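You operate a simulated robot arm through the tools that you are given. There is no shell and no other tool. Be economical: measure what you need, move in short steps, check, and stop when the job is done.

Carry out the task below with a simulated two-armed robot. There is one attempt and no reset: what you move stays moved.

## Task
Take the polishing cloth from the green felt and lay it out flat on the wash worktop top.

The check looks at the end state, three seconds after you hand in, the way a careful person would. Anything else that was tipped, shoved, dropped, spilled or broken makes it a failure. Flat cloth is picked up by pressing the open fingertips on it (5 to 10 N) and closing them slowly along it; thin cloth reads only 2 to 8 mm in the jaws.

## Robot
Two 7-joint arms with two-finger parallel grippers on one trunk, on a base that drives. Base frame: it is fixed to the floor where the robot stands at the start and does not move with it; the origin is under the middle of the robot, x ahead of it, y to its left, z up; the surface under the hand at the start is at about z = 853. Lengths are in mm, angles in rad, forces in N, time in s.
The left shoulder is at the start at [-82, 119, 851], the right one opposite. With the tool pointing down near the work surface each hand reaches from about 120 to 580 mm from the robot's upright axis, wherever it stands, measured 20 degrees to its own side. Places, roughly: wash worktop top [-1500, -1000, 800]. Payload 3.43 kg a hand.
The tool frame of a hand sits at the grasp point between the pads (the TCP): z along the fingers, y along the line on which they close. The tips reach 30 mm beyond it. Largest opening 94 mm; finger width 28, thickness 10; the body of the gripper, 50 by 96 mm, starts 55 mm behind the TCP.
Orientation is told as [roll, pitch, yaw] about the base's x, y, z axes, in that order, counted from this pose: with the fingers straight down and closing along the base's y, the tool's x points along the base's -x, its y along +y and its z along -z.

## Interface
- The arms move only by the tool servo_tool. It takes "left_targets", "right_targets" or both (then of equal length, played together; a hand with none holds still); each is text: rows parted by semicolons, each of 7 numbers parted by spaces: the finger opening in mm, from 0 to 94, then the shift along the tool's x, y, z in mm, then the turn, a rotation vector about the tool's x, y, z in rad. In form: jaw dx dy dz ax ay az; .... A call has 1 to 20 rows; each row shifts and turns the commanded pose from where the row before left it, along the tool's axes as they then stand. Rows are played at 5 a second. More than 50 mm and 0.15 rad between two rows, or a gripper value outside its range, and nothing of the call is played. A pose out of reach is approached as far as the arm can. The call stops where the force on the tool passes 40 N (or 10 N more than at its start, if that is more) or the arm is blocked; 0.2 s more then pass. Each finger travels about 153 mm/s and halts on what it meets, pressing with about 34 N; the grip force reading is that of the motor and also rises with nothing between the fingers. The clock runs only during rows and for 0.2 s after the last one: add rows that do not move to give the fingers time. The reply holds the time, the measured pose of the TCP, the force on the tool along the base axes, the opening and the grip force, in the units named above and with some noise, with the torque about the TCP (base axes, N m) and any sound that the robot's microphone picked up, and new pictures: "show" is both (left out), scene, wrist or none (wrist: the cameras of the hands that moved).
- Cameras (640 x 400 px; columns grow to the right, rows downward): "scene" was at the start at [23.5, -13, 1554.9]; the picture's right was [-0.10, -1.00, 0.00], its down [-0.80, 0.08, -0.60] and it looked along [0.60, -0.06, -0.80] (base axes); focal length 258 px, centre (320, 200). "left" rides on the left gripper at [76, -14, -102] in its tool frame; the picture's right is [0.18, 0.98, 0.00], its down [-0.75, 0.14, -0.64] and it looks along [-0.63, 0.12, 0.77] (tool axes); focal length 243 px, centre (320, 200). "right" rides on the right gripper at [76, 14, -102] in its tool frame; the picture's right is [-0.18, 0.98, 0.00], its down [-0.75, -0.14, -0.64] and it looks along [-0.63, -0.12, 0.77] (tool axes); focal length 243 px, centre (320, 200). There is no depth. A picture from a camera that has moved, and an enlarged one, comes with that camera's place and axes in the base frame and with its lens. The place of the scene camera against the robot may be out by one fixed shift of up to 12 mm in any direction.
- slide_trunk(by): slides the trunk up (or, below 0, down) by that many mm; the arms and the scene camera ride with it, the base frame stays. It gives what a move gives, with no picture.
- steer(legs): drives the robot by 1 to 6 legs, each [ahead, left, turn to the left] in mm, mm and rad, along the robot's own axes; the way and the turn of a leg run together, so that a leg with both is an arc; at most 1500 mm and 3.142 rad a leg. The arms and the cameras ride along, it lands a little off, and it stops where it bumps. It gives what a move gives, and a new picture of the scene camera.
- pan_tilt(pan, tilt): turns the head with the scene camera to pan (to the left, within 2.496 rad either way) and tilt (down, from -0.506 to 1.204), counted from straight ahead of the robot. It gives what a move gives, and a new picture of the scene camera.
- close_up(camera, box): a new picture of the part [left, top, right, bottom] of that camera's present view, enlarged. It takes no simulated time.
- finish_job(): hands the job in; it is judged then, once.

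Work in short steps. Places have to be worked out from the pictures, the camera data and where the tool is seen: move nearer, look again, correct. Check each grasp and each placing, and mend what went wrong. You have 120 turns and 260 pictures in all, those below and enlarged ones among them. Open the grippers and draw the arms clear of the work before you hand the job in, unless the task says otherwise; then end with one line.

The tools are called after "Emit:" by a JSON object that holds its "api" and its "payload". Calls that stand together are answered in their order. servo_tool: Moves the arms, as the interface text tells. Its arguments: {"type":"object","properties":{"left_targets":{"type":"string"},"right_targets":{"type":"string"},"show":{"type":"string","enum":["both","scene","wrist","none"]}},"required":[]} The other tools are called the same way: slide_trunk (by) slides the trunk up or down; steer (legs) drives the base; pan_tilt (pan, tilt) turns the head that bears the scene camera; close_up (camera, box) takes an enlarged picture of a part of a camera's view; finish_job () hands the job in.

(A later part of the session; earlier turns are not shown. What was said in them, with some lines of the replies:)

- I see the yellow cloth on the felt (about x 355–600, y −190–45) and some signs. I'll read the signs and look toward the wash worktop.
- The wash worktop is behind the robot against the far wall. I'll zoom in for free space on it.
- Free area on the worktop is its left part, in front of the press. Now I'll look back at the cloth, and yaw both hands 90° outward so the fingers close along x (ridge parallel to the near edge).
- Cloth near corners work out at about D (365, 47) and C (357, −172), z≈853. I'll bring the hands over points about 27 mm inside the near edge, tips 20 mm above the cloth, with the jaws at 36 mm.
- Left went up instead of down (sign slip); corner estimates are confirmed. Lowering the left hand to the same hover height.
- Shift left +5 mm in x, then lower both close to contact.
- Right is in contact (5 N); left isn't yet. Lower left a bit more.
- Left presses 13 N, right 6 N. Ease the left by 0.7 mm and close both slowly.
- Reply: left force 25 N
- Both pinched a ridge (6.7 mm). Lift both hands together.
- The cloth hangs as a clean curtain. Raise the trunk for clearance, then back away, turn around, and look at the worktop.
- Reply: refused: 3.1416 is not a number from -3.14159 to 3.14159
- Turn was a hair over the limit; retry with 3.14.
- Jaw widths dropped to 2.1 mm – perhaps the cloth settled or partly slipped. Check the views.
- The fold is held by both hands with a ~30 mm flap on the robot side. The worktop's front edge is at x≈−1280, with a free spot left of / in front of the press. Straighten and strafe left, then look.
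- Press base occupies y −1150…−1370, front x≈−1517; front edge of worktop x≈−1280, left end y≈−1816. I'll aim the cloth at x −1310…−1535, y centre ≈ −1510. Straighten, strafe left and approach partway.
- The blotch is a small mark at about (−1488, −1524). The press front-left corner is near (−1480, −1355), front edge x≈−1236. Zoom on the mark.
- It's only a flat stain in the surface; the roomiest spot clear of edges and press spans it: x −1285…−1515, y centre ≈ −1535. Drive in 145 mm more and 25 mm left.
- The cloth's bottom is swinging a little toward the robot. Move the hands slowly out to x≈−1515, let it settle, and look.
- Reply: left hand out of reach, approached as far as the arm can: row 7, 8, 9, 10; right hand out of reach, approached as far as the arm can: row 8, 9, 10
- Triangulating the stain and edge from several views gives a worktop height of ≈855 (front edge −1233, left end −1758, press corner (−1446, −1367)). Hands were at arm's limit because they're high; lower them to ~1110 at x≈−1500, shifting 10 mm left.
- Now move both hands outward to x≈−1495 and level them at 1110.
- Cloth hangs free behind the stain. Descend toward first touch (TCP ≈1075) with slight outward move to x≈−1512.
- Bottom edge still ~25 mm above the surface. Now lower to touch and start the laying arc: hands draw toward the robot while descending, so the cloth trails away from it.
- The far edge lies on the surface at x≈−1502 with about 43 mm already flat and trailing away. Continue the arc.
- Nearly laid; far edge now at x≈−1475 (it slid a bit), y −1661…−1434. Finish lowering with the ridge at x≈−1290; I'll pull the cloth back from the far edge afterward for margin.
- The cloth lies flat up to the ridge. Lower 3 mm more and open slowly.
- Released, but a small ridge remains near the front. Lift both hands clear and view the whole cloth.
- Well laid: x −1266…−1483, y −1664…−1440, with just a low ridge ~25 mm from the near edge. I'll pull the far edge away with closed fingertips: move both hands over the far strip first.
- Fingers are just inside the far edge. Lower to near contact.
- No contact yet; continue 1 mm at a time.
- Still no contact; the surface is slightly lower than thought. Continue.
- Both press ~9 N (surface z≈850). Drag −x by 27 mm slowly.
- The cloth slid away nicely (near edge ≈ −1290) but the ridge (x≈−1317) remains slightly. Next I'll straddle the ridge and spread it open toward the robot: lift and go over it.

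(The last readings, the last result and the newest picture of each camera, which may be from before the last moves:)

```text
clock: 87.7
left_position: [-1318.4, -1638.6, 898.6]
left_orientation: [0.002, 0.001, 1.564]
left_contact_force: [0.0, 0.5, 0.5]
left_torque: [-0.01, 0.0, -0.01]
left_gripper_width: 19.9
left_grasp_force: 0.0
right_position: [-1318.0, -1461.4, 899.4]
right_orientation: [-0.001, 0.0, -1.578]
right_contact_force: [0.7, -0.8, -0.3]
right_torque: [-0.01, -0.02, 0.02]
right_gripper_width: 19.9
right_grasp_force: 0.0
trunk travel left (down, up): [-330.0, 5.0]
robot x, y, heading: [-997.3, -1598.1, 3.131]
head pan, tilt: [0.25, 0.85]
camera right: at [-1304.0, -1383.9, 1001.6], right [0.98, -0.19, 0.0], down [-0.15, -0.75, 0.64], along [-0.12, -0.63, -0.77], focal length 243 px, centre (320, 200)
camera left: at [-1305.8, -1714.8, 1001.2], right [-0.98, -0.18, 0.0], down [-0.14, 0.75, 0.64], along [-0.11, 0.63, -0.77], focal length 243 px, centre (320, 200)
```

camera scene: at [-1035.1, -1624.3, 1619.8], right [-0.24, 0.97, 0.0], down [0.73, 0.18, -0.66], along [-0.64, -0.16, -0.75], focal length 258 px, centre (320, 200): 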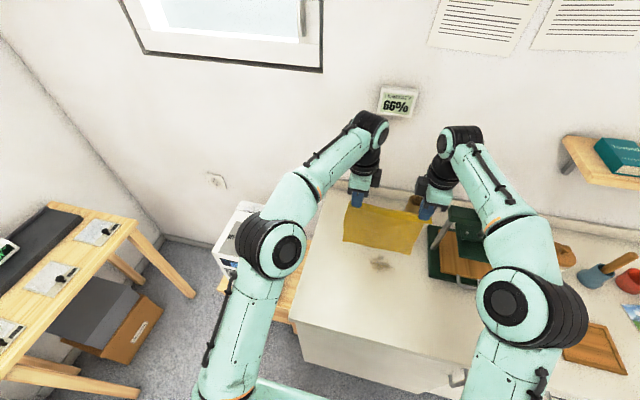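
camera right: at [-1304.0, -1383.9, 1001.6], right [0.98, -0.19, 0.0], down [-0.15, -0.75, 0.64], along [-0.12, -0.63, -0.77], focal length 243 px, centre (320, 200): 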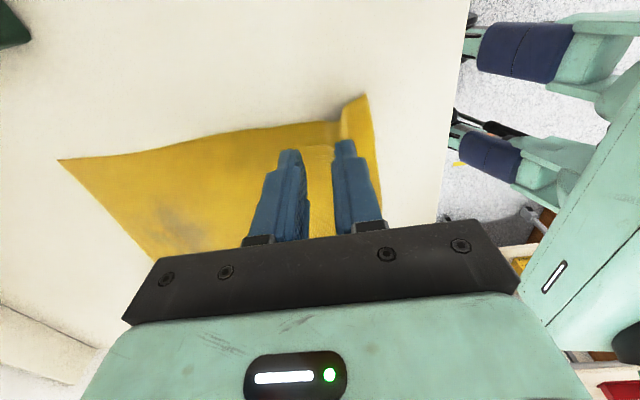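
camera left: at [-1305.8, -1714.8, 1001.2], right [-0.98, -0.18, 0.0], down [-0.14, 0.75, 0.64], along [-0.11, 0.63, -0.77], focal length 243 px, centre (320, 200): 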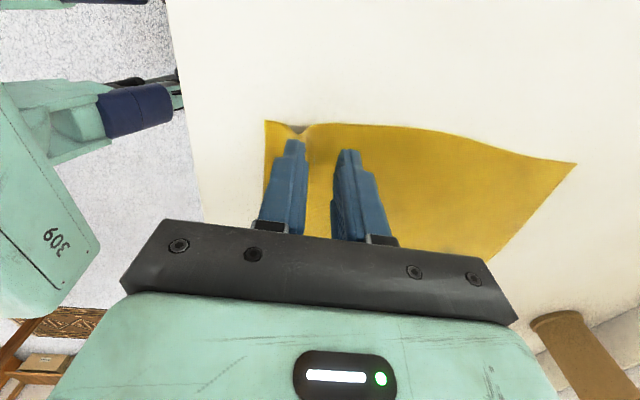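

Wrist views put the ridge at x≈−1305 and near edge at −1283. Shift 13 mm toward the robot, opening 18, and lower close to contact.

Emit:
{"api": "servo_tool", "payload": {"left_targets": "18 0 -7 0 0 0 0;18 0 -6 5 0 0 0;18 0 0 6 0 0 0;18 0 0 4 0 0 0;18 0 0 2 0 0 0;18 0 0 0 0 0 0", "right_targets": "18 0 7 0 0 0 0;18 0 6 5 0 0 0;18 0 0 6 0 0 0;18 0 0 4 0 0 0;18 0 0 2 0 0 0;18 0 0 0 0 0 0", "show": "wrist"}}

```text
clock: 89.1
left_position: [-1303.5, -1639.2, 882.5]
left_orientation: [0.001, 0.001, 1.564]
left_contact_force: [-0.3, 0.9, -0.5]
left_torque: [0.03, 0.05, -0.04]
left_gripper_width: 18.0
left_grasp_force: 0.0
right_position: [-1304.7, -1460.6, 883.9]
right_orientation: [0.0, -0.002, -1.578]
right_contact_force: [-0.3, 0.8, -0.4]
right_torque: [0.0, 0.04, 0.03]
right_gripper_width: 18.1
right_grasp_force: 0.0
trunk travel left (down, up): [-330.0, 5.0]
robot x, y, heading: [-999.0, -1601.6, 3.136]
head pan, tilt: [0.25, 0.85]
camera right: at [-1292.4, -1384.4, 985.1], right [0.98, -0.19, 0.0], down [-0.15, -0.75, 0.64], along [-0.12, -0.63, -0.77], focal length 243 px, centre (320, 200)
camera left: at [-1291.4, -1715.2, 985.2], right [-0.98, -0.18, 0.0], down [-0.14, 0.75, 0.64], along [-0.11, 0.63, -0.77], focal length 243 px, centre (320, 200)
```

right: 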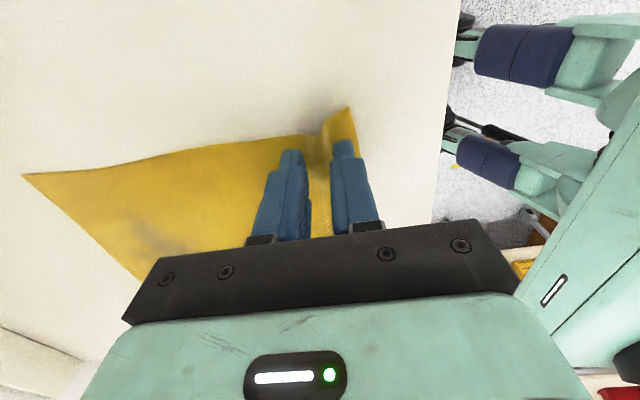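
left: 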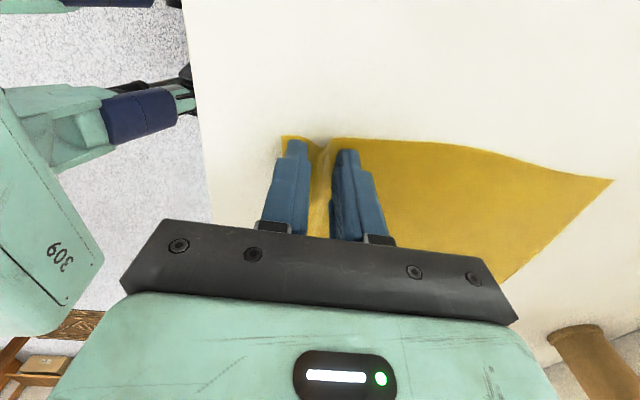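

Ridge is between the fingers. Press lightly and check force.

Emit:
{"api": "servo_tool", "payload": {"left_targets": "18 0 0 1 0 0 0;18 0 0 1 0 0 0;18 0 0 0.6 0 0 0;18 0 0 0 0 0 0", "right_targets": "18 0 0 1 0 0 0;18 0 0 1 0 0 0;18 0 0 1 0 0 0;18 0 0 0 0 0 0", "show": "none"}}

```text
clock: 90.1
left_position: [-1306.1, -1640.4, 881.8]
left_orientation: [0.002, 0.001, 1.564]
left_contact_force: [-0.6, 0.4, 1.2]
left_torque: [0.0, -0.02, 0.02]
left_gripper_width: 18.0
left_grasp_force: 0.0
right_position: [-1308.0, -1462.7, 880.3]
right_orientation: [-0.006, -0.001, -1.576]
right_contact_force: [-1.8, 0.0, 21.7]
right_torque: [0.04, -0.22, 0.01]
right_gripper_width: 16.8
right_grasp_force: 0.0
trunk travel left (down, up): [-330.0, 5.0]
robot x, y, heading: [-995.0, -1601.4, 3.137]
head pan, tilt: [0.25, 0.85]
```

Right 22 N (too much), left ~1 N. Adjust, then spread with the far finger fixed and the near finger sliding toward the robot.

Emit:
{"api": "servo_tool", "payload": {"left_targets": "18 0 0 0.9 0 0 0;18 0 0 0 0 0 0;21 0 -1.5 0 0 0 0;24 0 -1.5 0 0 0 0;27 0 -1.5 0 0 0 0;30 0 -1.5 0 0 0 0;33 0 -1.5 0 0 0 0;36 0 -1.5 0 0 0 0;39 0 -1.5 0 0 0 0;39 0 0 0 0 0 0", "right_targets": "18 0 0 -1.1 0 0 0;18 0 0 0 0 0 0;21 0 1.5 0 0 0 0;24 0 1.5 0 0 0 0;27 0 1.5 0 0 0 0;30 0 1.5 0 0 0 0;33 0 1.5 0 0 0 0;36 0 1.5 0 0 0 0;39 0 1.5 0 0 0 0;39 0 0 0 0 0 0", "show": "wrist"}}

```text
clock: 91.7
left_position: [-1301.6, -1639.8, 881.4]
left_orientation: [0.012, -0.004, 1.566]
left_contact_force: [-1.5, -0.2, 11.4]
left_torque: [-0.02, -0.15, -0.01]
left_gripper_width: 32.1
left_grasp_force: 0.1
right_position: [-1298.3, -1461.9, 881.3]
right_orientation: [-0.004, 0.0, -1.577]
right_contact_force: [-1.6, 1.1, 7.6]
right_torque: [0.07, -0.06, 0.02]
right_gripper_width: 32.4
right_grasp_force: 0.0
trunk travel left (down, up): [-330.0, 5.0]
robot x, y, heading: [-995.7, -1601.9, 3.136]
head pan, tilt: [0.25, 0.85]
stopped in row 7 (left hand): the force on the tool passed its limit at 40 N (the readings are from after the stop); the commanded pose is now the measured one
camera right: at [-1285.2, -1385.0, 983.1], right [0.98, -0.19, 0.0], down [-0.14, -0.75, 0.64], along [-0.12, -0.63, -0.77], focal length 243 px, centre (320, 200)
camera left: at [-1286.8, -1715.2, 983.6], right [-0.98, -0.18, 0.01], down [-0.13, 0.75, 0.65], along [-0.12, 0.64, -0.76], focal length 243 px, centre (320, 200)
```

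right: 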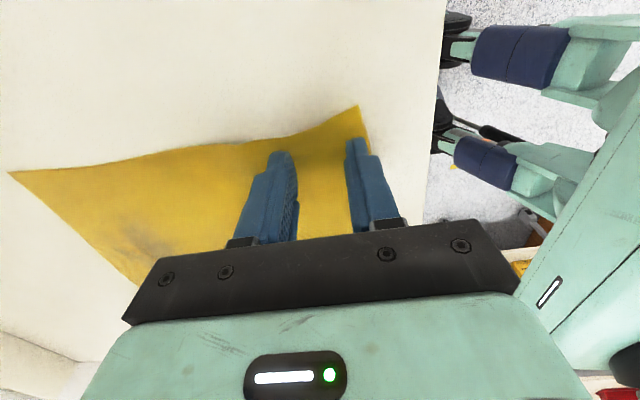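
left: 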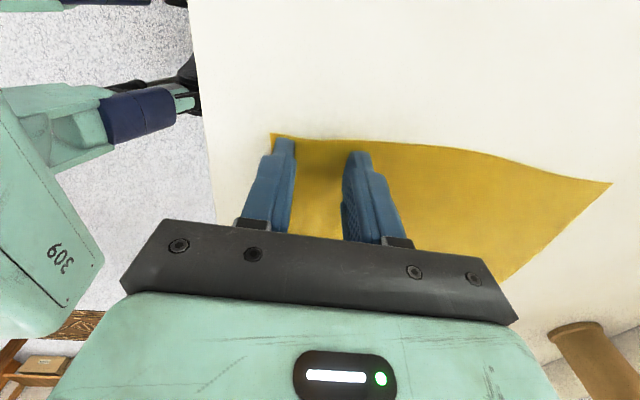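

The ridges are gone at both hands. Lift both hands straight up, then apart, and inspect.

Emit:
{"api": "servo_tool", "payload": {"left_targets": "32 0 0 -10 0 0 0;32 0 0 -20 0 0 0;32 0 0 -25 0 0 0;32 0 0 -25 0 0 0;32 10 0 -25 0 0 0;32 20 0 -25 0 0 0;32 20 0 -25 0 0 0;32 20 0 -20 0 0 0", "right_targets": "32 0 0 -10 0 0 0;32 0 0 -20 0 0 0;32 0 0 -25 0 0 0;32 0 0 -25 0 0 0;32 10 0 -25 0 0 0;32 20 0 -25 0 0 0;32 20 0 -25 0 0 0;32 20 0 -20 0 0 0", "show": "wrist"}}

Emit:
{"api": "close_up", "payload": {"camera": "scene", "box": [320, 220, 440, 310]}}

```text
clock: 93.5
left_position: [-1302.1, -1709.2, 1054.7]
left_orientation: [0.006, -0.003, 1.564]
left_contact_force: [-0.1, -0.5, 0.0]
left_torque: [0.04, 0.0, 0.0]
left_gripper_width: 32.2
left_grasp_force: 0.1
right_position: [-1297.9, -1391.1, 1058.2]
right_orientation: [0.003, 0.002, -1.576]
right_contact_force: [0.6, -0.6, 0.4]
right_torque: [-0.01, -0.02, 0.02]
right_gripper_width: 31.8
right_grasp_force: 0.1
trunk travel left (down, up): [-330.0, 5.0]
robot x, y, heading: [-996.8, -1597.6, 3.131]
head pan, tilt: [0.25, 0.85]
camera right: at [-1284.1, -1313.8, 1159.8], right [0.98, -0.19, 0.0], down [-0.15, -0.75, 0.64], along [-0.12, -0.63, -0.77], focal length 243 px, centre (320, 200)
camera left: at [-1288.3, -1784.8, 1156.5], right [-0.98, -0.18, 0.01], down [-0.13, 0.75, 0.65], along [-0.12, 0.63, -0.76], focal length 243 px, centre (320, 200)
```

right: 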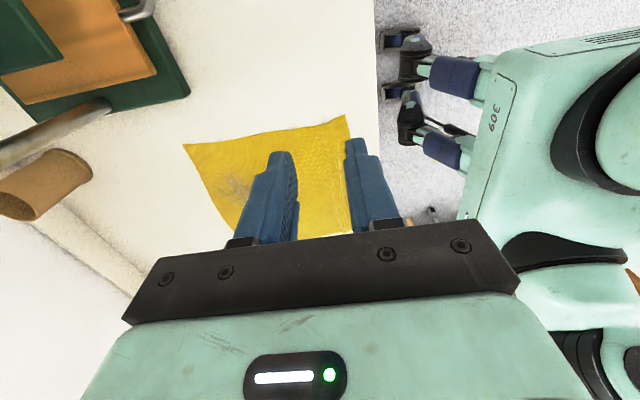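
left: 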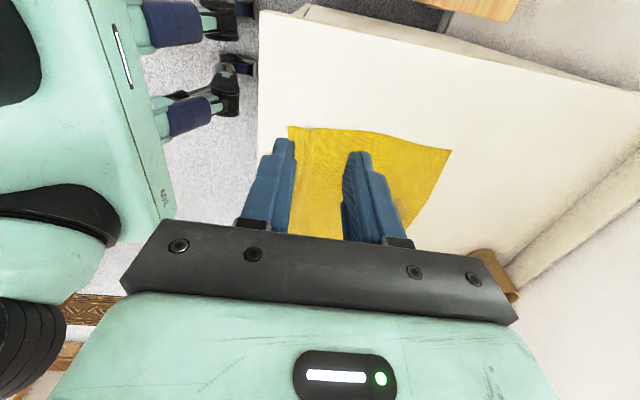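

```text
4.44 times, centred on (380, 265) of scene
camera zoom: at [-1034.3, -1624.5, 1619.8], right [-0.24, 0.97, 0.0], down [0.73, 0.18, -0.66], along [-0.64, -0.16, -0.75], focal length 1146 px, centre (53, -89)
```

zoom: 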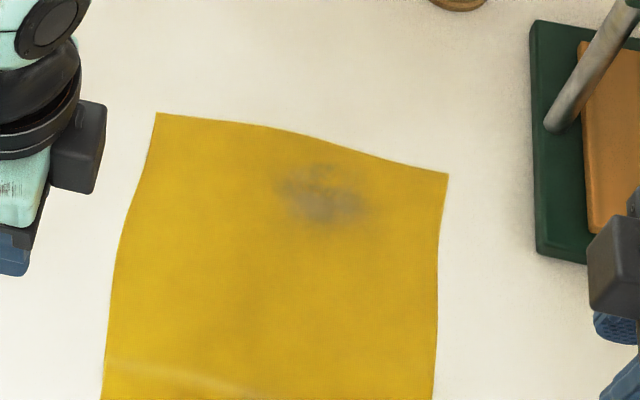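

Emit:
{"api": "close_up", "payload": {"camera": "scene", "box": [310, 240, 450, 340]}}

```text
4.00 times, centred on (380, 290) of scene
camera zoom: at [-1034.3, -1624.5, 1619.8], right [-0.24, 0.97, 0.0], down [0.73, 0.18, -0.66], along [-0.64, -0.16, -0.75], focal length 1032 px, centre (80, -160)
```

zoom: 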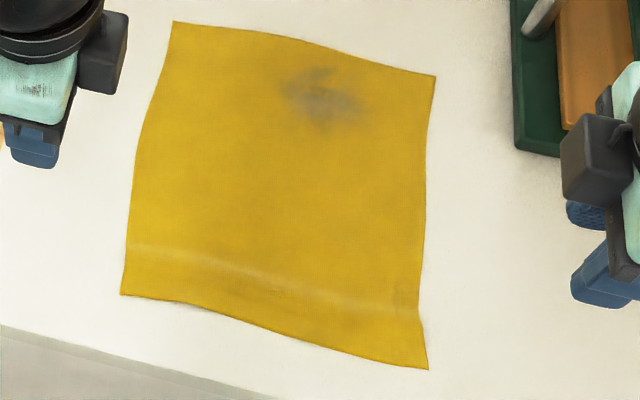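

The cloth lies flat with only a faint crease, well inside the edges. Back the robot off so the arms are clear and do a last check.

Emit:
{"api": "steer", "payload": {"legs": [[-350, 0, 0]]}}

Emit:
{"api": "close_up", "payload": {"camera": "scene", "box": [280, 120, 600, 320]}}

```text
clock: 95.7
left_position: [-954.3, -1711.8, 1053.4]
left_orientation: [0.006, -0.003, 1.569]
left_contact_force: [0.5, 0.3, 0.6]
left_torque: [0.01, 0.01, -0.02]
left_gripper_width: 31.7
left_grasp_force: 0.1
right_position: [-952.8, -1393.0, 1057.9]
right_orientation: [0.0, 0.0, -1.572]
right_contact_force: [0.1, 0.0, -0.3]
right_torque: [0.04, -0.01, -0.01]
right_gripper_width: 32.0
right_grasp_force: 0.1
trunk travel left (down, up): [-330.0, 5.0]
robot x, y, heading: [-652.1, -1603.5, 3.143]
head pan, tilt: [0.25, 0.85]
camera scene: at [-687.8, -1625.7, 1620.0], right [-0.25, 0.97, 0.0], down [0.73, 0.18, -0.66], along [-0.64, -0.16, -0.75], focal length 258 px, centre (320, 200)
```

scene: 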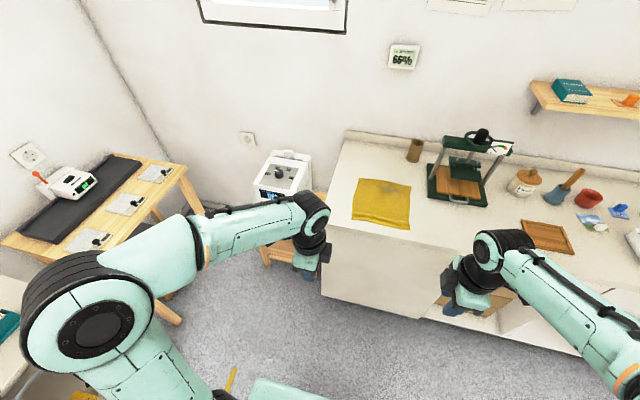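

```text
2.00 times, centred on (440, 220) of scene
camera zoom: at [-687.8, -1625.7, 1620.0], right [-0.25, 0.97, 0.0], down [0.73, 0.18, -0.66], along [-0.64, -0.16, -0.75], focal length 516 px, centre (80, 160)
```

zoom: 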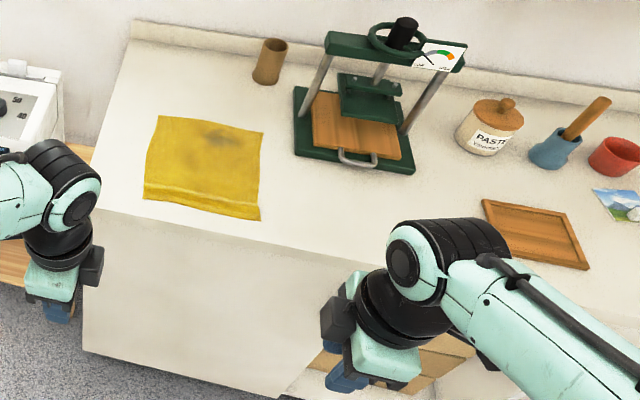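

Everything else stands where it was, the cloth is spread flat on the worktop, and the arms are clear with open grippers. Handing in.

Emit:
{"api": "finish_job", "payload": {}}

```text
The job is handed in.
```

The polishing cloth now lies flat and fully spread on the wash worktop, with only a faint crease near its front edge. It covers a small stain already on the surface, and in the final pictures nothing else had been moved.
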